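You operate a simulated robot arm through the tools that you are given. There is no shell and no other tool. Be economical: measure what you need, move in short steps, check, and stop when the job is done.

The job below is to be done with a simulated robot arm. You get a single attempt, and the scene is never put back.

## Task
Draw the hanging rod out, clamp it and hang the white scarf over it.
Fine: loosen the clamp knob first, tighten it before the scarf goes on; force and drop nothing.

It is judged by the outcome, as a careful person would: the job done as asked, and still so three seconds after it is handed in. It fails if anything else is knocked over, pushed out of place, dropped, spilled or broken.

## Robot
A 7-joint arm with a two-finger parallel gripper, fixed in place. Base frame: the origin is at the foot of the arm, x ahead of it, y to its left, z up. Readings come in cm, degrees, newtons and seconds.
With the tool pointing down near the work surface it reaches from about 10 to 70 cm from the base axis. Its first joint turns from -166.0 to 166.0 degrees. Payload 3.91 kg.
The TCP is the grasp point between the finger pads, 3 cm short of the fingertips. In the tool frame z runs along the fingers and y along their closing line. The gripper opens to 11 cm. The fingers are 2 cm wide and 1 cm thick; the gripper's body (4.8 by 11.2 cm) begins 5.5 cm behind the TCP.
Orientation is that of the tool frame in the base frame, as [roll, pitch, yaw] about the fixed x, y, z axes, in that order (R = Rz(yaw) Ry(pitch) Rx(roll)). With the fingers straight down and closing along the base's y, the tool's x points along the base's -x, its y along +y and its z along -z.

## Interface
- The arm moves only by the tool move_arm. Its argument "plan" is text: rows parted by semicolons, each of 7 numbers parted by spaces: the turn, a rotation vector about the base's x, y, z in degrees, then the shift along the base's x, y, z in cm, then the closure in counts, from 0 (fully open) to 255 (shut). In form: ax ay az x y z grip; .... A call has 1 to 10 rows; each row shifts and turns the commanded pose from where the row before left it. A row lasts 0.2 s, in which the tool goes at most 5 cm and 8.6 degrees; a call with a longer step from one row to the next is refused whole, and so is a gripper value outside its range. Where a pose cannot be reached the arm comes as near as it can. A force on the tool above 50 N (or 10 N above the force at the start of the call, whichever is more), or a blocked arm, ends the call early, and 0.2 s more pass. Each finger travels about 15.3 cm/s and halts on what it meets, pressing with about 43 N; the grip force reading is that of the motor and also rises with nothing between the fingers. The clock runs only during rows and for 0.2 s after the last one: add rows that do not move to give the fingers time. The reply holds the time, the measured pose of the TCP, the force on the tool along the base axes, the opening and the grip force, in the units named above and with some noise.
- Cameras (640 x 400 px; columns grow to the right, rows downward): "scene" is fixed at [4.97, 49.95, 171.07]; the picture's right is [-0.67, -0.75, 0.00], its down [-0.38, 0.34, -0.86] and it looks along [0.64, -0.57, -0.51] (base axes); focal length 357 px, centre (320, 200). "wrist" rides on the gripper at [-3.6, 0, -5.7] in the tool frame; the picture's right is [0.00, -1.00, 0.00], its down [0.97, 0.00, -0.24] and it looks along [0.24, 0.00, 0.97] (tool axes); focal length 218 px, centre (320, 200). There is no depth. A picture from a camera that has moved, and an enlarged one, comes with that camera's place and axes in the base frame and with its lens.
- snapshot(camera): a new picture of that camera. The clock stands still meanwhile.
- slide_trunk(by): slides the trunk up (or, below 0, down) by that many cm; the arm rides with it, the base frame stays. It gives what a move gives, with no picture.
- zoom(camera, box): a new picture of the part [left, top, right, bottom] of that camera's present view, enlarged. The clock stands still meanwhile.
- hand_in(): hands the job in; it is judged then, once.

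Work in short steps. Places have to be worked out from the pictures, the camera data and where the tool is seen: move nearer, look again, correct. Check each grasp and each placing, and mend what went wrong. You have 120 turns and 84 pictures in all, those below and enlarged ones among them. Open the gripper and draw the arm clear of the work before you hand the job in, unless the task says otherwise; then end with one line.

The tools are called after ">>>" by a JSON object that holds its "method" and its "body". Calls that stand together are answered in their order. move_arm: Moves the arm, as the interface text tells. Its arguments: {"type":"object","properties":{"plan":{"type":"string"}},"required":["plan"]} The other tools are called the same way: slide_trunk (by) slides the trunk up or down; snapshot (camera) takes a picture; zoom (camera, box) takes an enlarged picture of a part of a camera's view; hand_in () hands the job in.

At the start:

```text
time: 0.0
position: [33.49, 4.28, 151.15]
orientation: [-180.0, -0.1, 180.0]
wrist_force: [0.5, 0.0, -0.8]
finger_gap: 11.01
grasp_force: 0.1
trunk travel left (down, up): [-59.8, 1.2]
```

scene: 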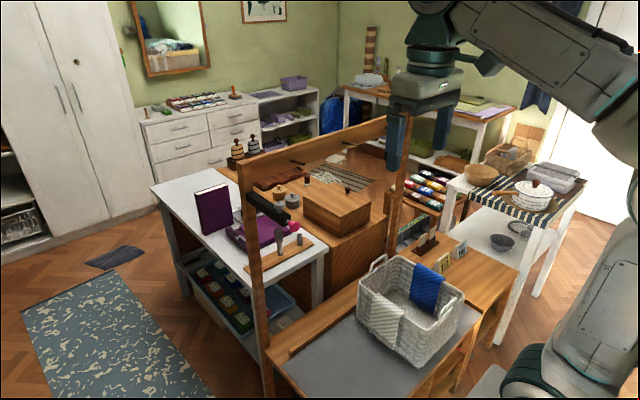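
wrist: 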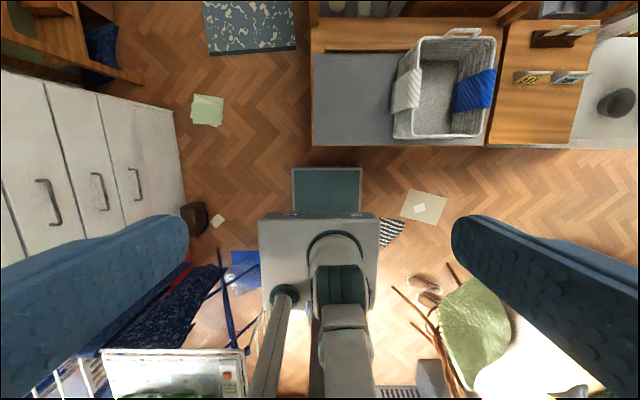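

The scene shows a wooden frame, a basket with a white and a blue scarf, and a dark bar with a pink knob on the left post. I enlarge these areas.

>>> {"method": "zoom", "body": {"camera": "scene", "box": [220, 170, 340, 280]}}

>>> {"method": "zoom", "body": {"camera": "scene", "box": [320, 220, 500, 380]}}

```text
3.64 times, centred on (280, 225) of scene
camera zoom: at [4.97, 49.95, 171.07], right [-0.67, -0.75, 0.0], down [-0.38, 0.34, -0.86], along [0.64, -0.57, -0.51], focal length 1299 px, centre (466, 109)
```

zoom: 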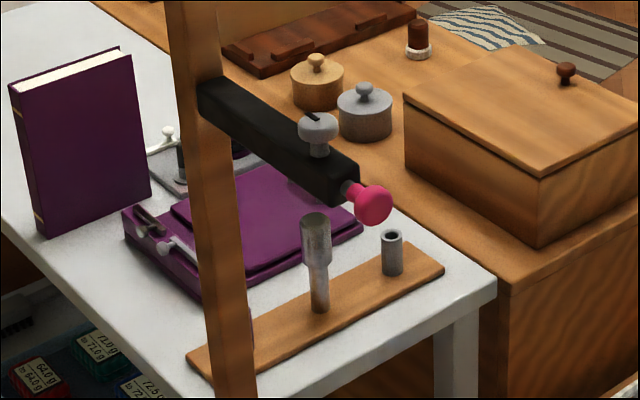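

```text
2.50 times, centred on (410, 300) of scene
camera zoom: at [4.97, 49.95, 171.07], right [-0.67, -0.75, 0.0], down [-0.38, 0.34, -0.86], along [0.64, -0.57, -0.51], focal length 893 px, centre (95, -50)
```

zoom: 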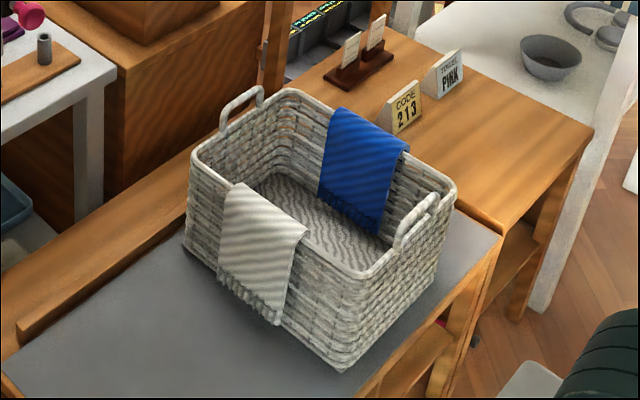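

The rod (pink end) sits in a black sleeve running along −x from the left post, with the grey clamp knob on top. By my estimate it is near (66, 7, 120). I tilt the tool forward to look at it with the wrist camera.

>>> {"method": "move_arm", "body": {"plan": "0 -8 0 0 0 0 0;0 -8 0 0 0 0 0;0 -8 0 0 0 0 0;0 -8 0 0 0 0 0;0 -8 0 0 0 0 0;0 -8 0 0 0 0 0;0 -8 0 0 0 0 0;0 -8 0 0 0 0 0;0 0 0 0 0 0 0"}}

>>> {"method": "snapshot", "body": {"camera": "wrist"}}

>>> {"method": "snapshot", "body": {"camera": "scene"}}

```text
time: 2.0
position: [35.6, 4.54, 149.52]
orientation: [-179.8, 60.7, -179.4]
wrist_force: [-0.2, 0.2, 0.7]
finger_gap: 10.98
grasp_force: 0.1
trunk travel left (down, up): [-59.8, 1.2]
```

```text
79 pictures are left
camera wrist: at [32.27, 4.49, 155.39], right [0.01, -1.0, 0.0], down [-0.69, -0.01, -0.73], along [0.73, 0.01, -0.69], focal length 218 px, centre (320, 200)
```

wrist: 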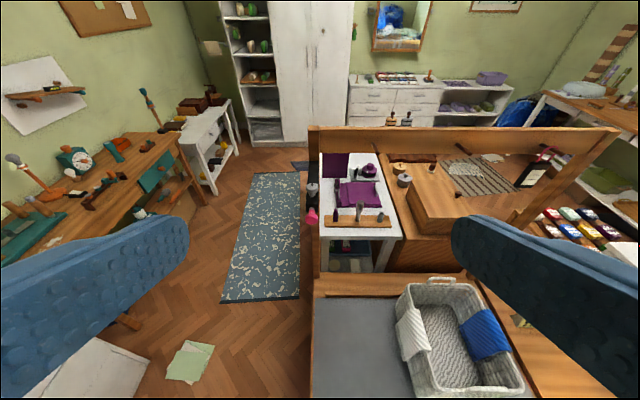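

```text
78 pictures are left
```

scene: 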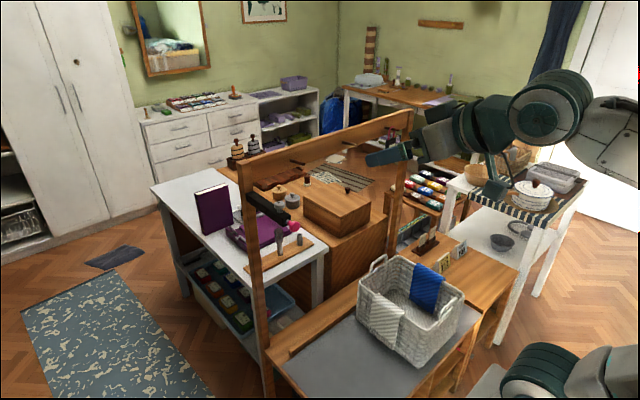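

The rod end is seen at about (312, 215) in the wrist view, nearly end-on. I enlarge it.

>>> {"method": "zoom", "body": {"camera": "wrist", "box": [270, 150, 350, 240]}}

>>> {"method": "zoom", "body": {"camera": "scene", "box": [230, 130, 310, 260]}}

```text
4.44 times, centred on (310, 195) of wrist
camera zoom: at [32.27, 4.49, 155.39], right [0.01, -1.0, 0.0], down [-0.69, -0.01, -0.73], along [0.73, 0.01, -0.69], focal length 970 px, centre (364, 222)
```

zoom: 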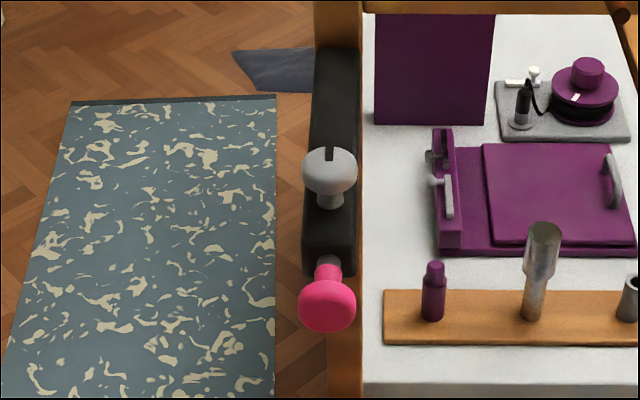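

```text
3.08 times, centred on (270, 195) of scene
camera zoom: at [4.97, 49.95, 171.07], right [-0.67, -0.75, 0.0], down [-0.38, 0.34, -0.86], along [0.64, -0.57, -0.51], focal length 1099 px, centre (474, 215)
```

zoom: 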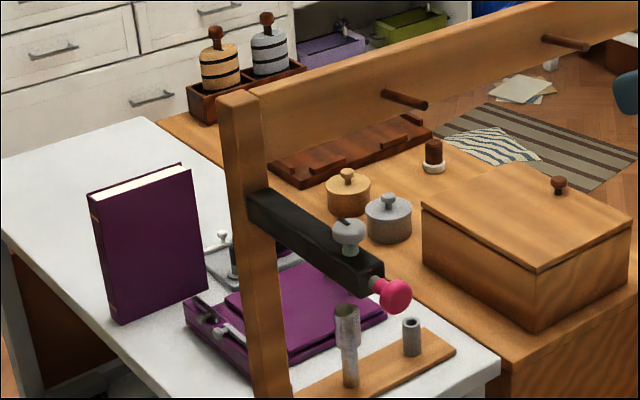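

I triangulate the pink end at (63.2, 6.7, 120.7) and the clamp knob at about (69.1, 6.7, 124.1), roughly 2.7 cm wide. I bring the tool back to pointing down and move above and short of the knob.

>>> {"method": "move_arm", "body": {"plan": "0 7.6 0 3.2 0.27 -1 0;0 7.6 0 3.2 0.27 -1 0;0 7.6 0 3.2 0.27 -1 0;0 7.6 0 3.2 0.27 -1 0;0 7.6 0 3.2 0.27 -1 0;0 7.6 0 3.2 0.27 -1 0;0 7.6 0 3.2 0.27 -1 0;0 7.6 0 3.2 0.27 -1 0;0 0 0 0 0 0 0"}}

>>> {"method": "snapshot", "body": {"camera": "wrist"}}

```text
time: 4.0
position: [58.84, 6.54, 143.28]
orientation: [-180.0, 3.2, -179.9]
wrist_force: [0.7, -0.3, 0.2]
finger_gap: 10.99
grasp_force: 0.1
trunk travel left (down, up): [-59.8, 1.2]
```

```text
75 pictures are left
camera wrist: at [62.05, 6.46, 148.98], right [0.0, -1.0, 0.0], down [-0.98, 0.0, 0.19], along [-0.19, 0.0, -0.98], focal length 218 px, centre (320, 200)
```

wrist: 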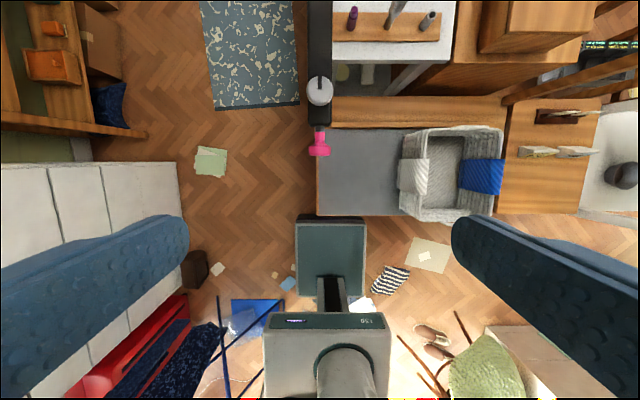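

The knob lies where I judged it. I enlarge it for the mark, the widths and the sleeve.

>>> {"method": "zoom", "body": {"camera": "wrist", "box": [280, 60, 360, 170]}}

```text
3.64 times, centred on (320, 115) of wrist
camera zoom: at [62.05, 6.46, 148.98], right [0.0, -1.0, 0.0], down [-0.98, 0.0, 0.19], along [-0.19, 0.0, -0.98], focal length 794 px, centre (320, 509)
```

zoom: 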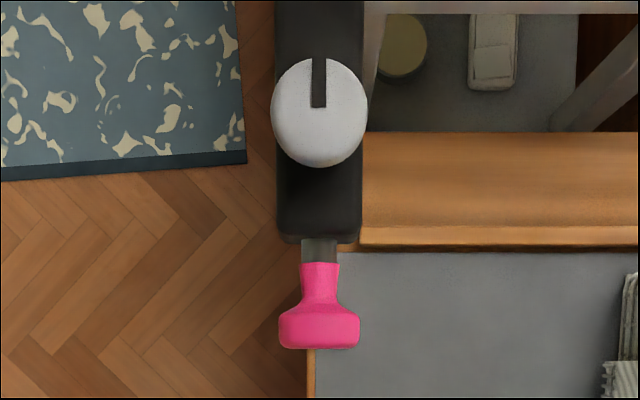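

I square the tool and move above the knob at z ≈ 131, narrowing the opening.

>>> {"method": "move_arm", "body": {"plan": "0 3.2 0 3.5 0.05 -3 60;0 0 0 3.5 0 -4 100;0 0 0 3.1 0 -4 120;0 0 0 0 0 0 120;0 0 0 0 0 0 120"}}

>>> {"method": "snapshot", "body": {"camera": "wrist"}}

>>> {"method": "snapshot", "body": {"camera": "scene"}}

```text
refused: row 2 steps farther than a row can; nothing moved
```

```text
73 pictures are left
camera wrist: at [62.05, 6.46, 148.98], right [0.0, -1.0, 0.0], down [-0.98, 0.0, 0.19], along [-0.19, 0.0, -0.98], focal length 218 px, centre (320, 200)
```

wrist: 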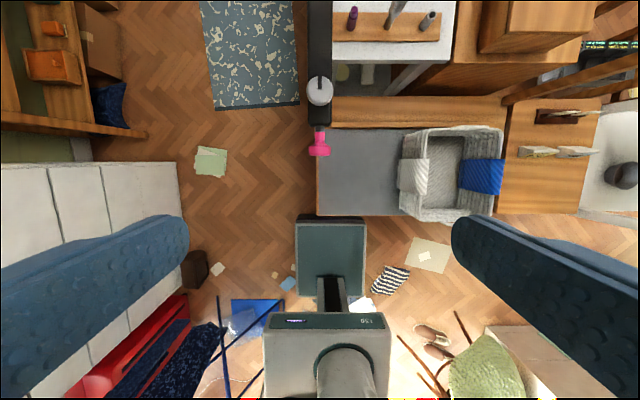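

```text
72 pictures are left
```

scene: 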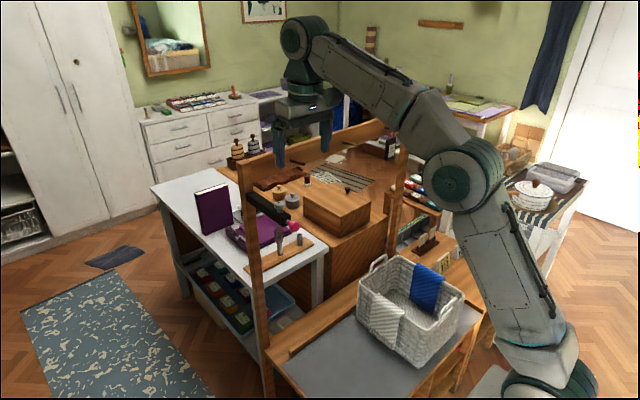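

One row was too long, so I repeat the move in shorter rows.

>>> {"method": "move_arm", "body": {"plan": "0 3.2 0 2.5 0.05 -2.5 60;0 0 0 2.5 0 -2.5 100;0 0 0 2.5 0 -2.5 110;0 0 0 2.6 0 -2.5 120;0 0 0 0 0 -2 120;0 0 0 0 0 0 120"}}

>>> {"method": "snapshot", "body": {"camera": "wrist"}}

>>> {"method": "zoom", "body": {"camera": "scene", "box": [220, 120, 340, 260]}}

```text
time: 5.4
position: [67.29, 6.47, 132.75]
orientation: [180.0, -0.1, 180.0]
wrist_force: [0.6, 0.6, 0.7]
finger_gap: 5.83
grasp_force: 0.1
out of reach, approached as far as the arm can: row 4
trunk travel left (down, up): [-59.8, 1.2]
```

```text
71 pictures are left
camera wrist: at [70.87, 6.38, 138.27], right [0.0, -1.0, 0.0], down [-0.97, 0.0, 0.24], along [-0.24, 0.0, -0.97], focal length 218 px, centre (320, 200)
```

wrist: 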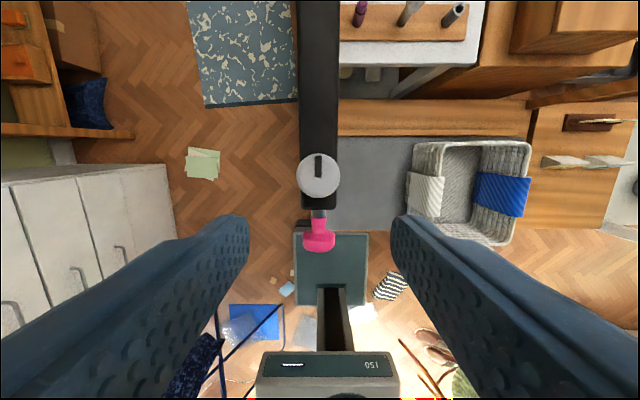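

```text
2.86 times, centred on (280, 190) of scene
camera zoom: at [4.97, 49.95, 171.07], right [-0.67, -0.75, 0.0], down [-0.38, 0.34, -0.86], along [0.64, -0.57, -0.51], focal length 1020 px, centre (434, 229)
```

zoom: 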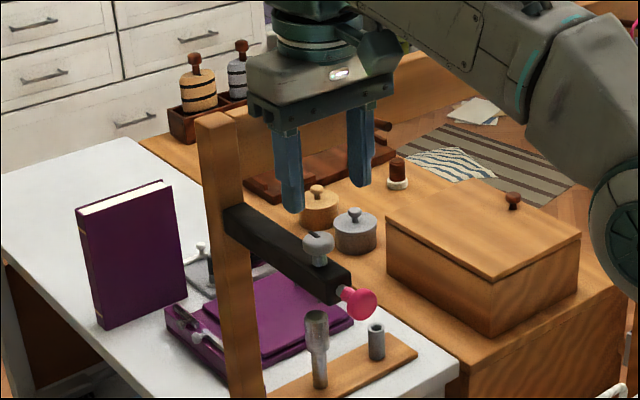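

The arm fell about 2 cm short in x. The wrist may reach farther at a lower height, so I try (69, 6.6, 128.5), still above the knob.

>>> {"method": "move_arm", "body": {"plan": "0 0 0 0 0 -2 120;0 0 0 0.8 0.1 -1.5 120;0 0 0 0.8 0 -0.5 120;0 0 0 0 0 0 120"}}

```text
time: 6.4
position: [68.98, 6.5, 128.58]
orientation: [180.0, 0.1, 180.0]
wrist_force: [0.0, 0.5, -0.2]
finger_gap: 5.8
grasp_force: 0.0
trunk travel left (down, up): [-59.8, 1.2]
```

It reached. I check the alignment and the sleeve height before descending.

>>> {"method": "zoom", "body": {"camera": "wrist", "box": [220, 120, 420, 300]}}

>>> {"method": "zoom", "body": {"camera": "scene", "box": [250, 160, 330, 240]}}

```text
2.22 times, centred on (320, 210) of wrist
camera zoom: at [72.59, 6.52, 134.22], right [0.0, -1.0, 0.0], down [-0.97, 0.0, 0.24], along [-0.24, 0.0, -0.97], focal length 485 px, centre (320, 178)
```

zoom: 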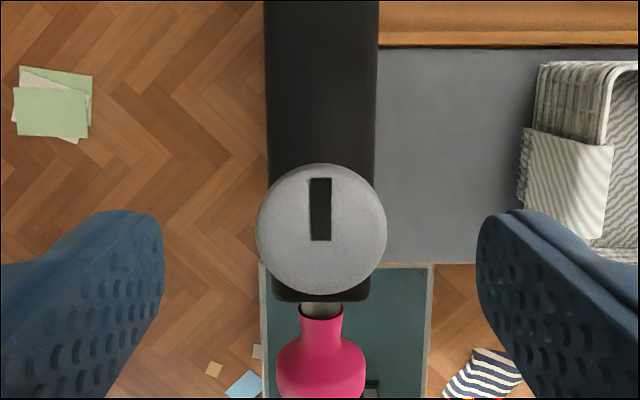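

```text
5.00 times, centred on (290, 200) of scene
camera zoom: at [4.97, 49.95, 171.07], right [-0.67, -0.75, 0.0], down [-0.38, 0.34, -0.86], along [0.64, -0.57, -0.51], focal length 1786 px, centre (470, 200)
```

zoom: 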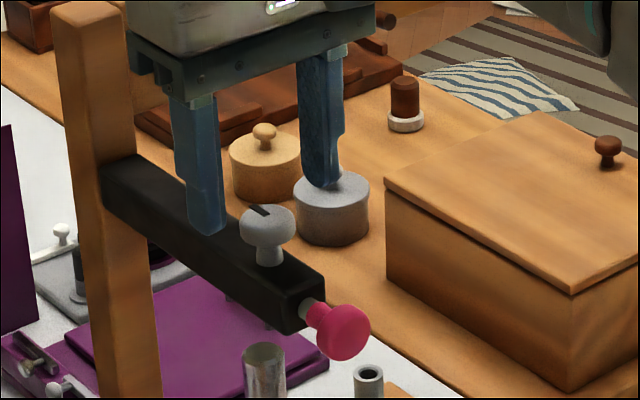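

The knob is centred at x ≈ 69.0 and the sleeve top is about z 121.4. I lower to TCP z 125.5 and close on the knob.

>>> {"method": "move_arm", "body": {"plan": "0 0 0 0 0 -1.6 120;0 0 0 0 0 -1.5 120;0 0 0 0 0 0 120;0 0 0 0 0 0 180;0 0 0 0 0 0 220;0 0 0 0 0 0 220;0 0 0 0 0 0 220"}}

>>> {"method": "zoom", "body": {"camera": "scene", "box": [250, 160, 330, 240]}}

```text
time: 8.0
position: [68.89, 6.48, 125.46]
orientation: [-180.0, 0.0, 180.0]
wrist_force: [0.5, -2.2, 0.3]
finger_gap: 2.75
grasp_force: 44.7
trunk travel left (down, up): [-59.8, 1.2]
```

```text
5.00 times, centred on (290, 200) of scene
camera zoom: at [4.97, 49.95, 171.07], right [-0.67, -0.75, 0.0], down [-0.38, 0.34, -0.86], along [0.64, -0.57, -0.51], focal length 1786 px, centre (470, 200)
```

zoom: 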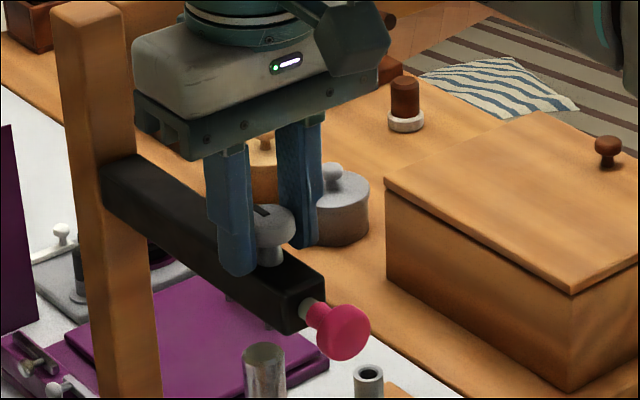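

The knob is held at a gap of 2.75 cm. I turn it counter-clockwise 40° in small steps and watch the force.

>>> {"method": "move_arm", "body": {"plan": "0 0 8 0 0 0 220;0 0 8 0 0 0 220;0 0 8 0 0 0 220;0 0 8 0 0 0 220;0 0 8 0 0 0 220;0 0 0 0 0 0 220"}}

>>> {"method": "zoom", "body": {"camera": "wrist", "box": [220, 120, 420, 300]}}

```text
time: 9.4
position: [68.94, 6.39, 125.61]
orientation: [180.0, -0.1, -139.9]
wrist_force: [0.0, -3.1, 0.0]
finger_gap: 2.77
grasp_force: 45.0
trunk travel left (down, up): [-59.8, 1.2]
```

```text
2.22 times, centred on (320, 210) of wrist
camera zoom: at [71.74, 8.79, 131.16], right [0.64, -0.76, 0.0], down [-0.74, -0.63, 0.24], along [-0.18, -0.15, -0.97], focal length 485 px, centre (320, 178)
```

zoom: 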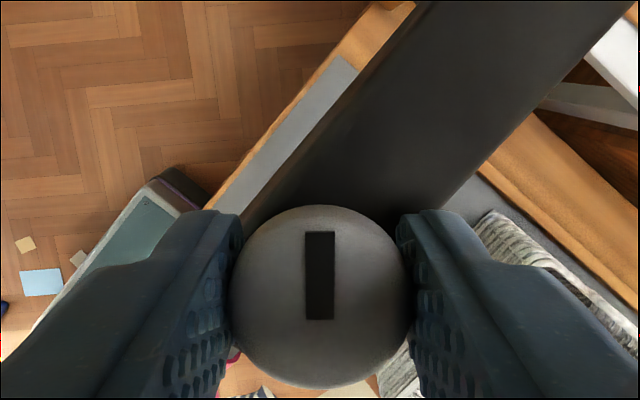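

The mark turned with the gripper, so the knob is turning freely. I continue to about 90°.

>>> {"method": "move_arm", "body": {"plan": "0 0 8 0 0 0 220;0 0 8 0 0 0 220;0 0 8 0 0 0 220;0 0 8 0 0 0 220;0 0 8 0 0 0 220;0 0 8 0 0 0 220;0 0 0 0 0 0 220"}}

>>> {"method": "zoom", "body": {"camera": "wrist", "box": [220, 120, 420, 300]}}

```text
time: 11.0
position: [69.01, 6.54, 125.55]
orientation: [-179.9, 0.0, -91.8]
wrist_force: [3.6, -4.4, 2.3]
finger_gap: 2.73
grasp_force: 44.9
trunk travel left (down, up): [-59.8, 1.2]
```

```text
2.22 times, centred on (320, 210) of wrist
camera zoom: at [69.12, 10.06, 131.16], right [1.0, -0.03, 0.0], down [-0.03, -0.97, 0.24], along [-0.01, -0.24, -0.97], focal length 485 px, centre (320, 178)
```

zoom: 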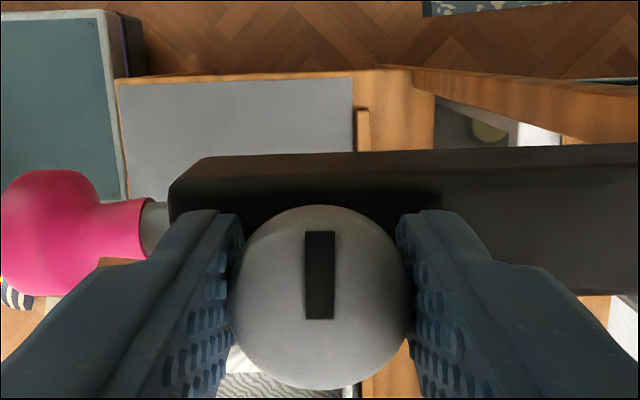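

It has turned 88° with only a slight force. I turn 24° more to see whether it goes on or stops.

>>> {"method": "move_arm", "body": {"plan": "0 0 6 0 0 0 220;0 0 6 0 0 0 220;0 0 6 0 0 0 220;0 0 6 0 0 0 220;0 0 0 0 0 0 220"}}

>>> {"method": "zoom", "body": {"camera": "wrist", "box": [220, 120, 420, 300]}}

```text
time: 12.2
position: [68.87, 6.59, 125.57]
orientation: [180.0, 0.0, -67.9]
wrist_force: [1.8, 1.5, 0.4]
finger_gap: 2.74
grasp_force: 44.6
trunk travel left (down, up): [-59.8, 1.2]
```

```text
2.22 times, centred on (320, 210) of wrist
camera zoom: at [67.64, 9.87, 131.15], right [0.93, 0.38, 0.0], down [0.37, -0.9, 0.24], along [0.09, -0.22, -0.97], focal length 485 px, centre (320, 178)
```

zoom: 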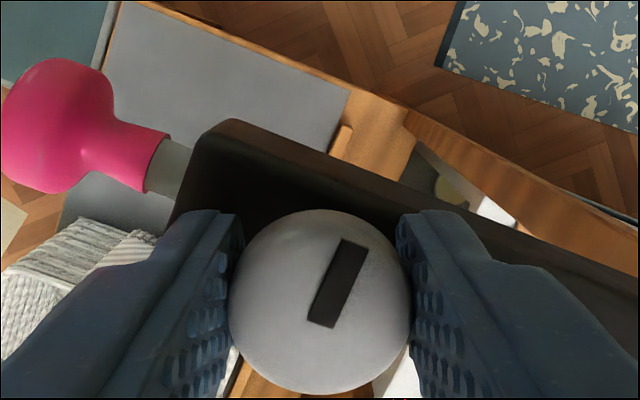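

The mark lagged by about 24°, so the knob reached its loosened stop at 90°. I open the fingers and rise clear.

>>> {"method": "move_arm", "body": {"plan": "0 0 0 0 0 0 150;0 0 0 0 0 0 110;0 0 0 0 0 0 110;0 0 0 0 0 2 110;0 0 0 0 0 2 110;0 0 0 -1 0 2 110;0 0 0 -2.5 0 2 60;0 0 0 -3 0 2 0;0 0 0 0 0 0 0"}}

>>> {"method": "zoom", "body": {"camera": "scene", "box": [250, 160, 330, 240]}}

```text
time: 14.2
position: [62.59, 6.67, 135.38]
orientation: [179.9, 0.0, -68.0]
wrist_force: [0.3, -0.4, -0.7]
finger_gap: 11.0
grasp_force: 0.0
trunk travel left (down, up): [-59.8, 1.2]
```

```text
5.00 times, centred on (290, 200) of scene
camera zoom: at [4.97, 49.95, 171.07], right [-0.67, -0.75, 0.0], down [-0.38, 0.34, -0.86], along [0.64, -0.57, -0.51], focal length 1786 px, centre (470, 200)
```

zoom: 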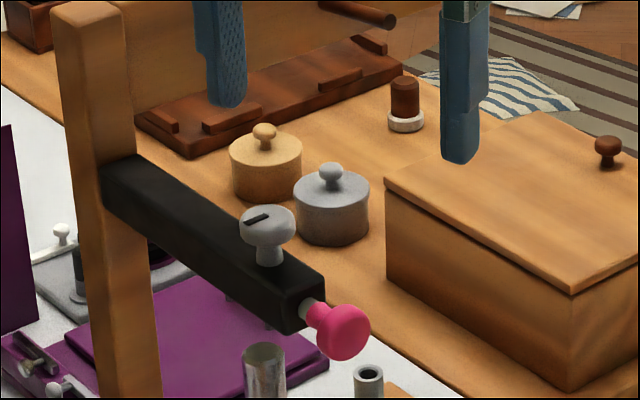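

The mark now points to +y, so the clamp is loose. I turn the tool back to yaw 180 and move over the pink rod end.

>>> {"method": "move_arm", "body": {"plan": "0 0 -8 0 0 0 0;0 0 -8 0 0 0 0;0 0 -8 0 0 0 0;0 0 -8 0 0 0 0;0 0 -8 0 0 0 0;0 0 -8 0 0 0 0;0 0 -8 0 0 0 0;0 0 -8 0 0 0 0;0 0 -8 0 0 0 0;0 0 -8 0 0 0 0"}}

>>> {"method": "move_arm", "body": {"plan": "0 0 -8 0 0 0 60;0 0 -8 0 0 -1.5 80;0 0 -8 0.2 0 -1.5 90;0 0 -8 0.4 0 -1.5 90;0 0 0 0 0 0 90"}}

>>> {"method": "zoom", "body": {"camera": "wrist", "box": [220, 150, 420, 330]}}

```text
time: 16.4
position: [62.42, 6.58, 135.61]
orientation: [-180.0, -0.1, -148.0]
wrist_force: [0.6, 0.1, -0.2]
finger_gap: 11.03
grasp_force: 0.0
trunk travel left (down, up): [-59.8, 1.2]
```

```text
time: 17.6
position: [63.08, 6.63, 130.99]
orientation: [-180.0, -0.1, 179.9]
wrist_force: [0.0, 0.3, 0.0]
finger_gap: 7.16
grasp_force: 0.0
trunk travel left (down, up): [-59.8, 1.2]
```

```text
2.22 times, centred on (320, 240) of wrist
camera zoom: at [66.71, 6.49, 136.6], right [0.0, -1.0, 0.0], down [-0.97, 0.0, 0.24], along [-0.24, 0.0, -0.97], focal length 485 px, centre (320, 111)
```

zoom: 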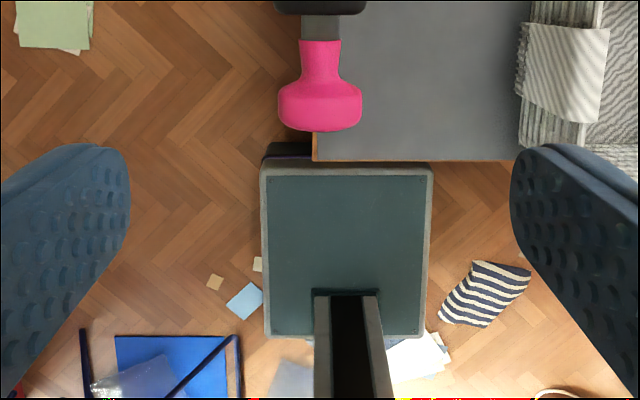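

The rod end is centred at about (62.9, 6.5). I descend around it to TCP z ≈ 121.2 and close.

>>> {"method": "move_arm", "body": {"plan": "0 0 0 0 0 -2.5 90;0 0 0 0 0 -2.5 90;0 0 0 0 0 -2.5 90;0 0 0 0 -0.05 -2.3 110;0 0 0 0 0 0 150;0 0 0 0 0 0 190;0 0 0 0 0 0 220;0 0 0 0 0 0 220"}}

>>> {"method": "zoom", "body": {"camera": "scene", "box": [250, 160, 330, 240]}}

```text
time: 19.4
position: [63.13, 6.57, 121.27]
orientation: [179.9, -0.1, 179.9]
wrist_force: [-0.9, -1.2, -3.4]
finger_gap: 2.7
grasp_force: 44.8
trunk travel left (down, up): [-59.8, 1.2]
```

```text
5.00 times, centred on (290, 200) of scene
camera zoom: at [4.97, 49.95, 171.07], right [-0.67, -0.75, 0.0], down [-0.38, 0.34, -0.86], along [0.64, -0.57, -0.51], focal length 1786 px, centre (470, 200)
```

zoom: 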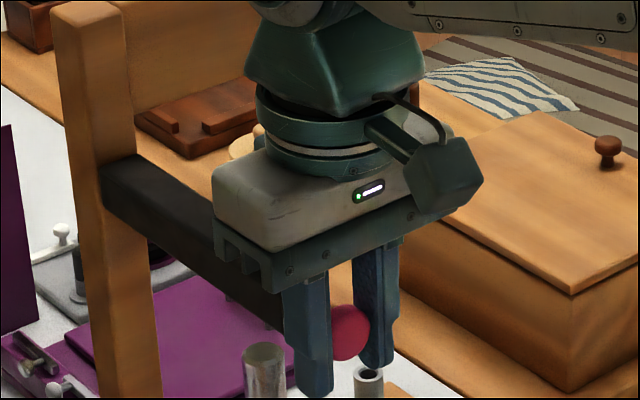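

The rod end is gripped at a 2.70 cm gap. I draw it gently 3 cm along −x and watch the force.

>>> {"method": "move_arm", "body": {"plan": "0 0 0 -0.6 0 0 220;0 0 0 -0.8 0 0 220;0 0 0 -0.8 0 0 220;0 0 0 -0.8 0 0 220;0 0 0 0 0 0 220"}}

>>> {"method": "zoom", "body": {"camera": "scene", "box": [250, 160, 330, 240]}}

```text
time: 20.6
position: [60.01, 6.54, 121.28]
orientation: [-180.0, -0.1, 179.9]
wrist_force: [-0.6, -1.1, -1.0]
finger_gap: 2.67
grasp_force: 44.6
trunk travel left (down, up): [-59.8, 1.2]
```

```text
5.00 times, centred on (290, 200) of scene
camera zoom: at [4.97, 49.95, 171.07], right [-0.67, -0.75, 0.0], down [-0.38, 0.34, -0.86], along [0.64, -0.57, -0.51], focal length 1786 px, centre (470, 200)
```

zoom: 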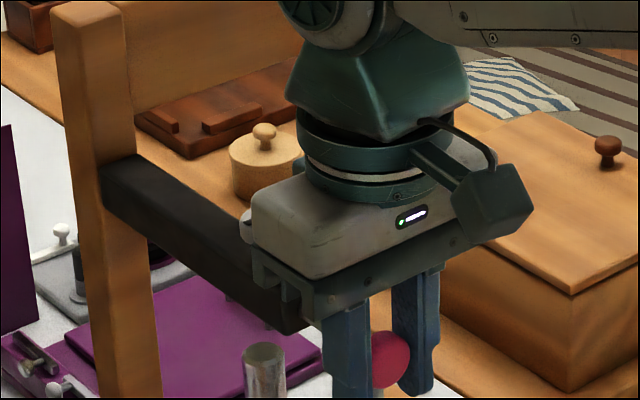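

The rod slides with almost no force. I draw it another 6 cm.

>>> {"method": "move_arm", "body": {"plan": "0 0 0 -1 0 0 220;0 0 0 -1 0 0 220;0 0 0 -1 0 0 220;0 0 0 -1 0 0 220;0 0 0 -1 0 0 220;0 0 0 -1 0 0 220;0 0 0 0 0 0 220"}}

>>> {"method": "zoom", "body": {"camera": "scene", "box": [240, 140, 360, 260]}}

```text
time: 22.2
position: [54.13, 6.5, 121.15]
orientation: [180.0, -0.1, -179.9]
wrist_force: [0.2, -1.3, -6.6]
finger_gap: 2.68
grasp_force: 44.5
trunk travel left (down, up): [-59.8, 1.2]
```

```text
3.33 times, centred on (300, 200) of scene
camera zoom: at [4.97, 49.95, 171.07], right [-0.67, -0.75, 0.0], down [-0.38, 0.34, -0.86], along [0.64, -0.57, -0.51], focal length 1190 px, centre (387, 200)
```

zoom: 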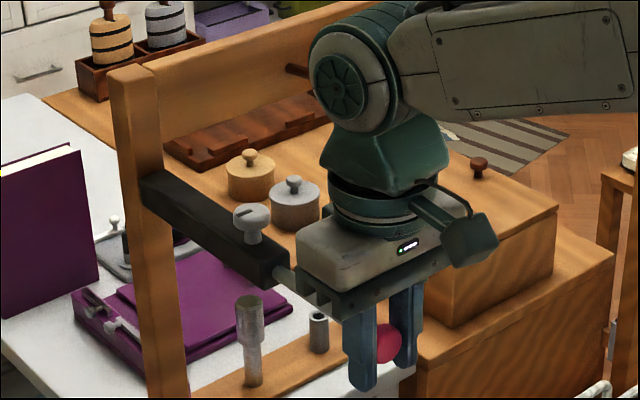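

About 9 cm is out. The vertical force is a small −6.6 N, so I raise the tool 0.1 cm and draw another 3 cm.

>>> {"method": "move_arm", "body": {"plan": "0 0 0 -0.6 0 0.1 220;0 0 0 -0.8 0 0 220;0 0 0 -0.8 0 0 220;0 0 0 -0.8 0 0 220;0 0 0 0 0 0 220"}}

```text
time: 23.4
position: [51.14, 6.57, 121.26]
orientation: [179.9, -0.1, 179.9]
wrist_force: [-0.9, -0.9, -22.5]
finger_gap: 2.69
grasp_force: 44.7
trunk travel left (down, up): [-59.8, 1.2]
```

The downward force grew to −22 N because I raised the tool the wrong way. I lower 0.15 cm and recheck.

>>> {"method": "move_arm", "body": {"plan": "0 0 0 0 0 -0.15 220;0 0 0 0 0 0 220"}}

>>> {"method": "zoom", "body": {"camera": "scene", "box": [240, 140, 360, 260]}}

```text
time: 24.0
position: [51.09, 6.45, 121.25]
orientation: [-180.0, 0.1, -179.9]
wrist_force: [0.4, -1.0, -8.5]
finger_gap: 2.68
grasp_force: 44.6
trunk travel left (down, up): [-59.8, 1.2]
```

```text
3.33 times, centred on (300, 200) of scene
camera zoom: at [4.97, 49.95, 171.07], right [-0.67, -0.75, 0.0], down [-0.38, 0.34, -0.86], along [0.64, -0.57, -0.51], focal length 1190 px, centre (387, 200)
```

zoom: 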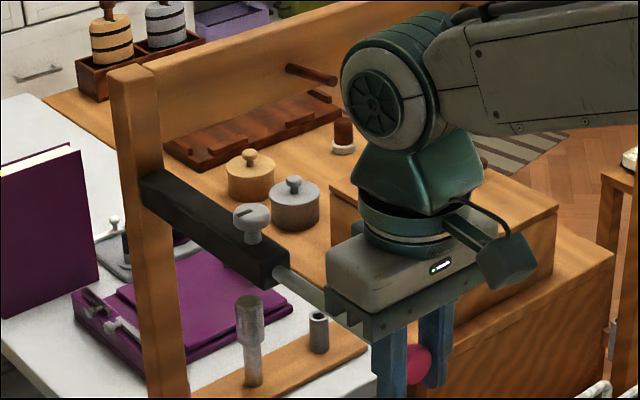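

12 cm is out and the force has dropped. I lower slightly more and draw on in half-centimetre steps, watching for the stop.

>>> {"method": "move_arm", "body": {"plan": "0 0 0 0 0 -0.08 220;0 0 0 -0.4 0 0 220;0 0 0 -0.4 0 0 220;0 0 0 -0.4 0 0 220;0 0 0 0 0 0 220"}}

```text
time: 25.2
position: [49.87, 6.5, 121.37]
orientation: [180.0, 0.1, 180.0]
wrist_force: [0.3, -1.6, 6.7]
finger_gap: 2.67
grasp_force: 45.0
trunk travel left (down, up): [-59.8, 1.2]
```

Still no axial resistance at about 13.3 cm. I go on 1.2 cm.

>>> {"method": "move_arm", "body": {"plan": "0 0 0 -0.4 0 0.03 220;0 0 0 -0.4 0 0 220;0 0 0 -0.4 0 0 220;0 0 0 0 0 0 220"}}

```text
time: 26.2
position: [48.91, 6.52, 121.2]
orientation: [-180.0, 0.2, 180.0]
wrist_force: [19.9, 2.4, 17.2]
finger_gap: 2.68
grasp_force: 44.5
trunk travel left (down, up): [-59.8, 1.2]
```

An axial force of +20 N shows the rod has reached its stop at about 14 cm. I back off 0.25 cm to take the strain off.

>>> {"method": "move_arm", "body": {"plan": "0 0 0 0.25 0 0.05 220;0 0 0 0 0 0 220"}}

```text
time: 26.8
position: [48.91, 6.61, 121.25]
orientation: [180.0, 0.0, -179.9]
wrist_force: [12.3, 1.5, 13.1]
finger_gap: 2.69
grasp_force: 44.6
trunk travel left (down, up): [-59.8, 1.2]
```

>>> {"method": "move_arm", "body": {"plan": "0 0 0 0.25 0 0.06 220;0 0 0 0 0 0 220;0 0 0 0 0 0 220"}}

```text
time: 27.6
position: [49.09, 6.48, 121.15]
orientation: [180.0, -0.2, -179.9]
wrist_force: [-0.3, -0.5, 2.9]
finger_gap: 2.68
grasp_force: 44.8
trunk travel left (down, up): [-59.8, 1.2]
```

The strain is gone. I open, rise clear and check.

>>> {"method": "move_arm", "body": {"plan": "0 0 0 0 0 0 150;0 0 0 0 0 0 90;0 0 0 0 0 0 90;0 0 0 0 0 2.5 90;0 0 0 0 0 4 90;0 0 0 0 0 4 90;0 0 0 0 0 0 90"}}

>>> {"method": "zoom", "body": {"camera": "scene", "box": [240, 140, 360, 260]}}

```text
time: 29.2
position: [49.26, 6.52, 131.78]
orientation: [-180.0, 0.0, 180.0]
wrist_force: [-0.6, 0.4, 0.1]
finger_gap: 7.11
grasp_force: 0.1
trunk travel left (down, up): [-59.8, 1.2]
```

```text
3.33 times, centred on (300, 200) of scene
camera zoom: at [4.97, 49.95, 171.07], right [-0.67, -0.75, 0.0], down [-0.38, 0.34, -0.86], along [0.64, -0.57, -0.51], focal length 1190 px, centre (387, 200)
```

zoom: 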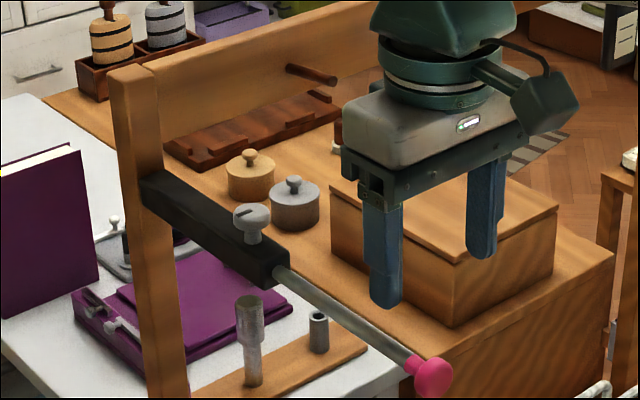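

The rod is out. I turn the tool +88° while going back toward the clamp knob.

>>> {"method": "move_arm", "body": {"plan": "0 0 8 1.8 0 0 100;0 0 8 1.8 0 0 100;0 0 8 1.8 0 0 100;0 0 8 1.8 0 0 100;0 0 8 1.8 0 0 100;0 0 8 1.8 0 0 100;0 0 8 1.8 0 0 110;0 0 8 0.9 0 0 110;0 0 8 0.8 0 0 110;0 0 8 0.8 0 0 110"}}

>>> {"method": "move_arm", "body": {"plan": "0 0 8 1 0 -0.6 110;0 0 0 1.2 0 -1.2 110;0 0 0 1.3 0 -1.3 110;0 0 0 0.7 0 0 110;0 0 0 0 0 0 110"}}

>>> {"method": "zoom", "body": {"camera": "wrist", "box": [220, 120, 420, 300]}}

```text
time: 31.4
position: [64.42, 6.48, 131.82]
orientation: [-180.0, 0.0, -99.9]
wrist_force: [0.8, 0.8, 0.3]
finger_gap: 6.27
grasp_force: 0.0
trunk travel left (down, up): [-59.8, 1.2]
```

```text
time: 32.6
position: [68.45, 6.41, 128.72]
orientation: [180.0, 0.0, -91.9]
wrist_force: [0.1, 0.5, -0.3]
finger_gap: 6.25
grasp_force: 0.0
trunk travel left (down, up): [-59.8, 1.2]
```

```text
2.22 times, centred on (320, 210) of wrist
camera zoom: at [68.64, 10.07, 134.25], right [1.0, -0.03, 0.0], down [-0.03, -0.97, 0.24], along [-0.01, -0.24, -0.97], focal length 485 px, centre (320, 178)
```

zoom: 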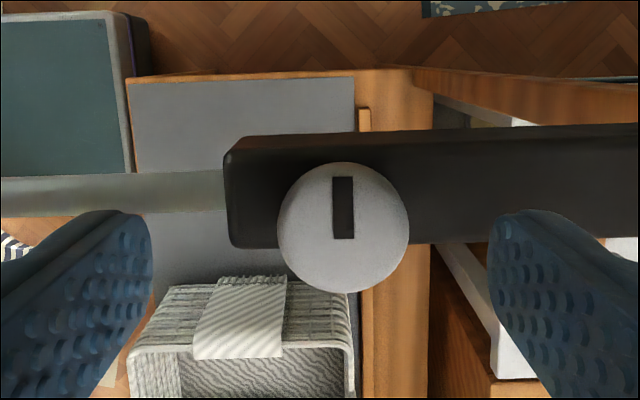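

The knob is 0.5 cm further along +x. I correct that, descend to z 125.5 and close.

>>> {"method": "move_arm", "body": {"plan": "0 0 0 0.5 0.1 -0.6 110;0 0 0 0 0 -1.3 110;0 0 0 0 0 -1.3 110;0 0 0 0 0 0 150;0 0 0 0 0 0 190;0 0 0 0 0 0 220;0 0 0 0 0 0 220"}}

>>> {"method": "move_arm", "body": {"plan": "0 0 -8 0 0 0 220;0 0 -8 0 0 0 220;0 0 -8 0 0 0 220;0 0 -8 0 0 0 220;0 0 -8 0 0 0 220;0 0 -8 0 0 0 220;0 0 0 0 0 0 220"}}

>>> {"method": "zoom", "body": {"camera": "wrist", "box": [220, 120, 420, 300]}}

```text
time: 34.2
position: [68.96, 6.63, 125.38]
orientation: [180.0, 0.0, -92.0]
wrist_force: [-1.2, -1.8, -1.7]
finger_gap: 2.75
grasp_force: 45.5
trunk travel left (down, up): [-59.8, 1.2]
```

```text
time: 35.8
position: [69.14, 6.36, 125.43]
orientation: [179.9, 0.0, -140.1]
wrist_force: [7.6, -0.4, 1.7]
finger_gap: 2.76
grasp_force: 44.9
trunk travel left (down, up): [-59.8, 1.2]
```

```text
2.22 times, centred on (320, 210) of wrist
camera zoom: at [71.82, 8.85, 131.04], right [0.64, -0.77, 0.0], down [-0.74, -0.62, 0.24], along [-0.18, -0.15, -0.97], focal length 485 px, centre (320, 178)
```

zoom: 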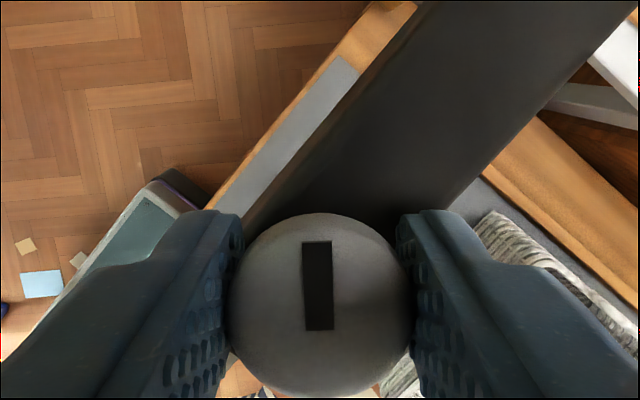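

The knob follows the gripper. I turn on to the tight stop, 46° more.

>>> {"method": "move_arm", "body": {"plan": "0 0 -8 0 0 0 220;0 0 -8 0 0 0 220;0 0 -8 0 0 0 220;0 0 -8 0 0 0 220;0 0 -8 0 0 0 220;0 0 -6 0 0 0 220;0 0 0 0 0 0 220"}}

>>> {"method": "zoom", "body": {"camera": "wrist", "box": [220, 120, 420, 300]}}

```text
time: 37.4
position: [68.97, 6.57, 125.37]
orientation: [-180.0, -0.1, 173.9]
wrist_force: [4.1, -3.9, 0.3]
finger_gap: 2.74
grasp_force: 44.2
trunk travel left (down, up): [-59.8, 1.2]
```

```text
2.22 times, centred on (320, 210) of wrist
camera zoom: at [72.59, 6.11, 131.03], right [-0.11, -0.99, 0.0], down [-0.96, 0.1, 0.24], along [-0.24, 0.03, -0.97], focal length 485 px, centre (320, 178)
```

zoom: 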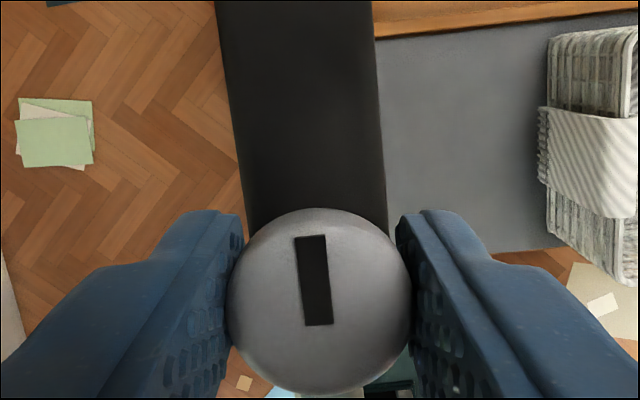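

The mark is back along the sleeve, so the clamp is tight. I open, rise and retreat toward the basket side, above everything.

>>> {"method": "move_arm", "body": {"plan": "0 0 0 0 0 0 150;0 0 0 0 0 0 100;0 0 0 0 0 0 100;0 0 0 0 0 2 100;0 0 1 -1 0 2.5 100;0 0 2 -2 0 2.5 60;0 0 3 -3 -3 0 0;0 0 0 -2.5 -4 0 0;0 0 0 -2.5 -4 0 0;0 0 0 0 0 0 0"}}

>>> {"method": "zoom", "body": {"camera": "scene", "box": [240, 140, 360, 260]}}

>>> {"method": "snapshot", "body": {"camera": "wrist"}}

```text
time: 39.6
position: [58.08, -4.44, 132.42]
orientation: [180.0, 0.0, -179.9]
wrist_force: [-0.8, -0.2, -0.3]
finger_gap: 11.01
grasp_force: 0.0
trunk travel left (down, up): [-59.8, 1.2]
```

```text
3.33 times, centred on (300, 200) of scene
camera zoom: at [4.97, 49.95, 171.07], right [-0.67, -0.75, 0.0], down [-0.38, 0.34, -0.86], along [0.64, -0.57, -0.51], focal length 1190 px, centre (387, 200)
```

zoom: 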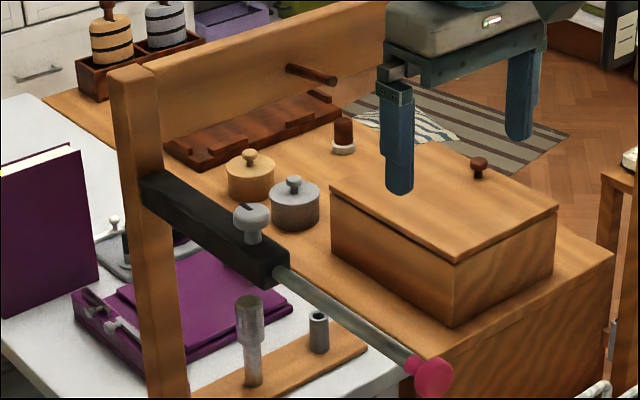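

```text
52 pictures are left
camera wrist: at [61.59, -4.52, 138.03], right [0.0, -1.0, 0.0], down [-0.97, 0.0, 0.24], along [-0.24, 0.0, -0.97], focal length 218 px, centre (320, 200)
```

wrist: 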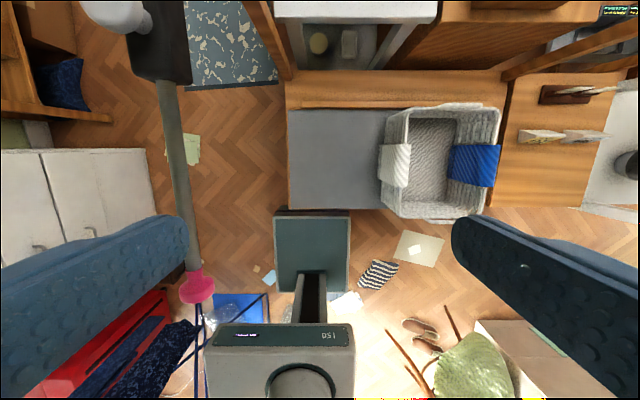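

The clamp and rod look right. I move down nearer the scarf, to about (50, −18, 105).

>>> {"method": "move_arm", "body": {"plan": "0 0 0 -1 -2.5 -2 0;0 0 0 -1 -2.5 -2.5 0;0 0 0 -1 -2.5 -3.5 0;0 0 0 -1 -2 -4 0;0 0 0 -1 -2 -4 0;0 0 0 -1 -1 -4 0;0 0 0 -1 -0.5 -4 0;0 0 0 -1 -0.5 -4 0;0 0 0 0 0 0 0"}}

>>> {"method": "snapshot", "body": {"camera": "wrist"}}

>>> {"method": "snapshot", "body": {"camera": "scene"}}

```text
time: 41.6
position: [49.9, -17.95, 104.56]
orientation: [180.0, 0.0, 180.0]
wrist_force: [0.0, -0.4, 0.8]
finger_gap: 10.99
grasp_force: 0.2
trunk travel left (down, up): [-59.8, 1.2]
```

```text
51 pictures are left
camera wrist: at [53.61, -17.88, 110.1], right [0.0, -1.0, 0.0], down [-0.97, 0.0, 0.24], along [-0.24, 0.0, -0.97], focal length 218 px, centre (320, 200)
```

wrist: 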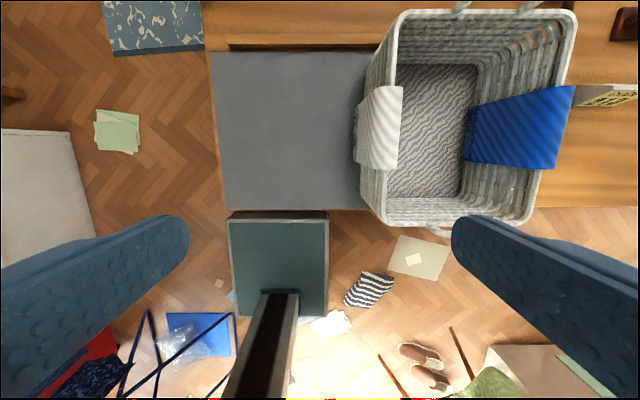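

```text
50 pictures are left
```

scene: 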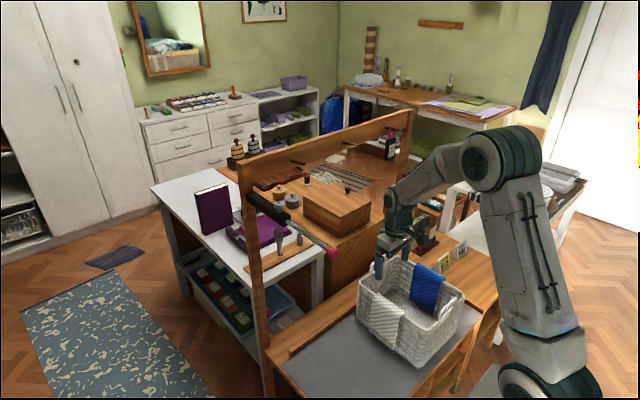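

I enlarge the scarf from both cameras to see how it lies on the rim.

>>> {"method": "zoom", "body": {"camera": "wrist", "box": [330, 60, 450, 200]}}

>>> {"method": "zoom", "body": {"camera": "scene", "box": [350, 260, 440, 350]}}

```text
2.86 times, centred on (390, 130) of wrist
camera zoom: at [53.61, -17.88, 110.1], right [0.0, -1.0, 0.0], down [-0.97, 0.0, 0.24], along [-0.24, 0.0, -0.97], focal length 624 px, centre (120, 400)
```

zoom: 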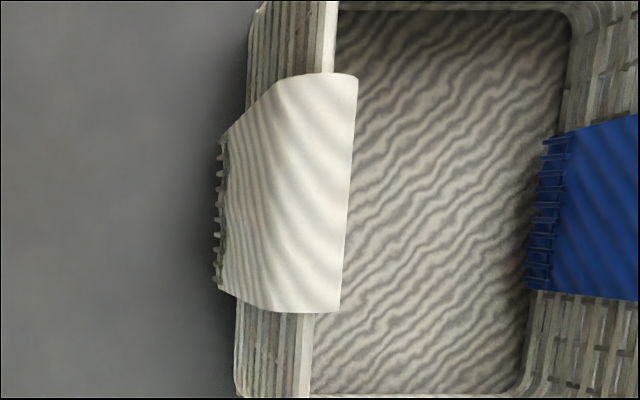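

```text
4.44 times, centred on (395, 305) of scene
camera zoom: at [4.97, 49.95, 171.07], right [-0.67, -0.75, 0.0], down [-0.38, 0.34, -0.86], along [0.64, -0.57, -0.51], focal length 1587 px, centre (-13, -267)
```

zoom: 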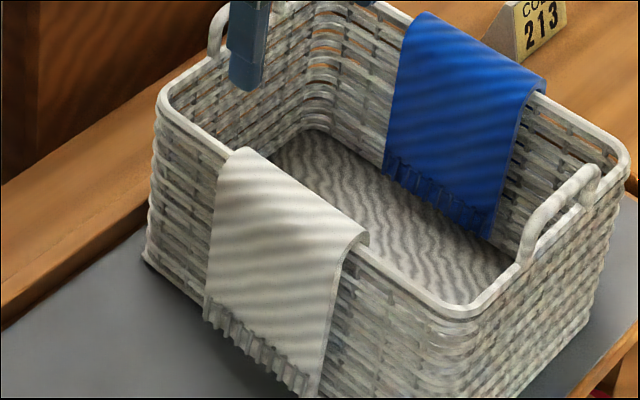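

The scarf is folded over the +y rim, spanning x ≈ 51–59.5. To see its profile and any gap to the rim I look along +x from the front, tilting the tool and backing away.

>>> {"method": "move_arm", "body": {"plan": "0 -8 0 -1.5 -0.7 -0.5 0;0 -8 0 -1.5 -0.7 -0.5 0;0 -8 0 -1.5 -0.7 -1 0;0 -8 0 -1.5 -0.7 -1.5 0;0 -8 0 -1.5 -0.7 -1.5 0;0 -8 0 -1.5 -0.7 -1.8 0;0 -8 0 -1.5 -0.7 -1.8 0;0 -8 0 -1 -0.7 -1.8 0;0 -8 0 -0.5 -0.5 -1.6 0;0 0 0 0 0 0 0"}}

>>> {"method": "snapshot", "body": {"camera": "wrist"}}

```text
time: 43.8
position: [38.01, -24.17, 92.52]
orientation: [180.0, 72.1, 179.9]
wrist_force: [0.2, 0.1, 0.1]
finger_gap: 11.0
grasp_force: 0.0
trunk travel left (down, up): [-59.8, 1.2]
```

```text
47 pictures are left
camera wrist: at [33.67, -24.12, 97.58], right [0.0, -1.0, 0.0], down [-0.53, 0.0, -0.85], along [0.85, 0.0, -0.53], focal length 218 px, centre (320, 200)
```

wrist: 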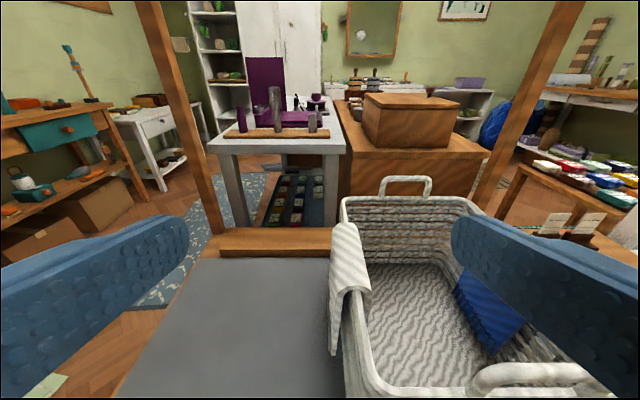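

>>> {"method": "zoom", "body": {"camera": "wrist", "box": [310, 200, 410, 370]}}

```text
2.35 times, centred on (360, 285) of wrist
camera zoom: at [33.67, -24.12, 97.58], right [0.0, -1.0, 0.0], down [-0.53, 0.0, -0.85], along [0.85, 0.0, -0.53], focal length 514 px, centre (226, 0)
```

zoom: 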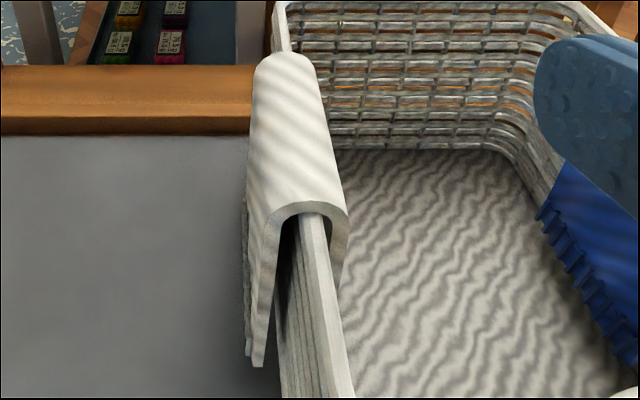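

Two views now agree that the scarf's fold top is at z ≈ 75.5, spanning x ≈ 50–62 and centred on y ≈ −28.1. It is a stiff-looking U about 4.2 cm wide with gaps to the rim, so I can grip it across y. I move above it with the tool down.

>>> {"method": "move_arm", "body": {"plan": "0 8 0 1 0 2 0;0 8 0 2 -0.5 2 0;0 8 0 2 -0.5 2 0;0 8 0 2 -0.5 1 20;0 8 0 2 -0.5 0 40;0 8 0 2.2 -0.5 0 60;0 8 0 2.3 -0.5 0 70;0 8 0 2.3 -0.5 0 80;0 8 0 2.3 -0.4 0 90;0 0 0 0 0 0 90"}}

>>> {"method": "snapshot", "body": {"camera": "wrist"}}

```text
time: 46.0
position: [56.2, -27.86, 99.61]
orientation: [-180.0, -0.1, 180.0]
wrist_force: [0.0, -1.0, 0.8]
finger_gap: 7.14
grasp_force: 0.0
trunk travel left (down, up): [-59.8, 1.2]
```

```text
45 pictures are left
camera wrist: at [59.69, -28.0, 105.15], right [0.0, -1.0, 0.0], down [-0.97, 0.0, 0.24], along [-0.24, 0.0, -0.97], focal length 218 px, centre (320, 200)
```

wrist: 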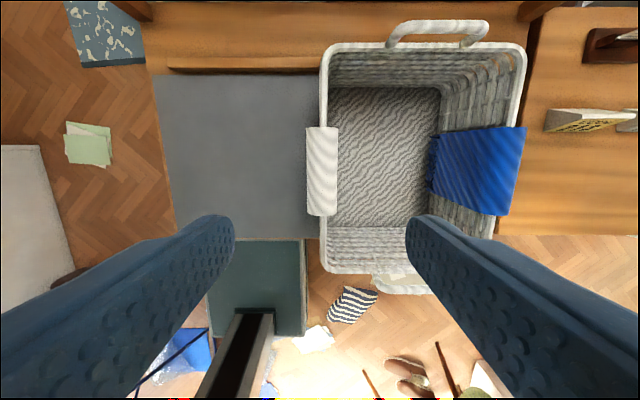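

I'm over the scarf, whose centre is about (56.4, −28.3). I descend to z ≈ 81 and check from the scene camera.

>>> {"method": "move_arm", "body": {"plan": "0 0 0 0 -0.3 -3.5 90;0 0 0 0.1 0 -4 90;0 0 0 0 0 -4 90;0 0 0 0 0 -4 90;0 0 0 0 0 -3 90;0 0 0 0 0 0 90"}}

>>> {"method": "zoom", "body": {"camera": "wrist", "box": [200, 100, 440, 300]}}

>>> {"method": "zoom", "body": {"camera": "scene", "box": [340, 240, 450, 360]}}

```text
time: 47.4
position: [56.22, -28.15, 80.89]
orientation: [179.9, 0.0, 180.0]
wrist_force: [-1.2, -0.5, -0.5]
finger_gap: 7.14
grasp_force: 0.0
trunk travel left (down, up): [-59.8, 1.2]
```

```text
2.00 times, centred on (320, 200) of wrist
camera zoom: at [59.86, -28.3, 86.58], right [0.0, -1.0, 0.0], down [-0.97, 0.0, 0.24], along [-0.24, 0.0, -0.97], focal length 436 px, centre (320, 200)
```

zoom: 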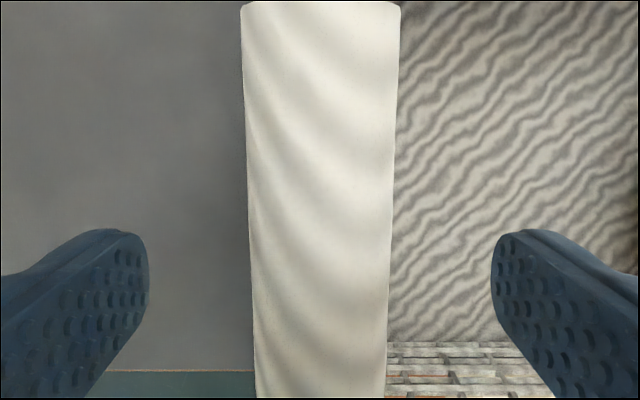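

```text
3.33 times, centred on (395, 300) of scene
camera zoom: at [4.97, 49.95, 171.07], right [-0.67, -0.75, 0.0], down [-0.38, 0.34, -0.86], along [0.64, -0.57, -0.51], focal length 1190 px, centre (70, -133)
```

zoom: 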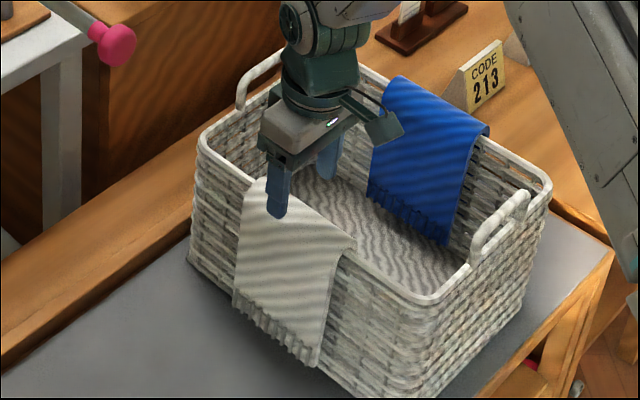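

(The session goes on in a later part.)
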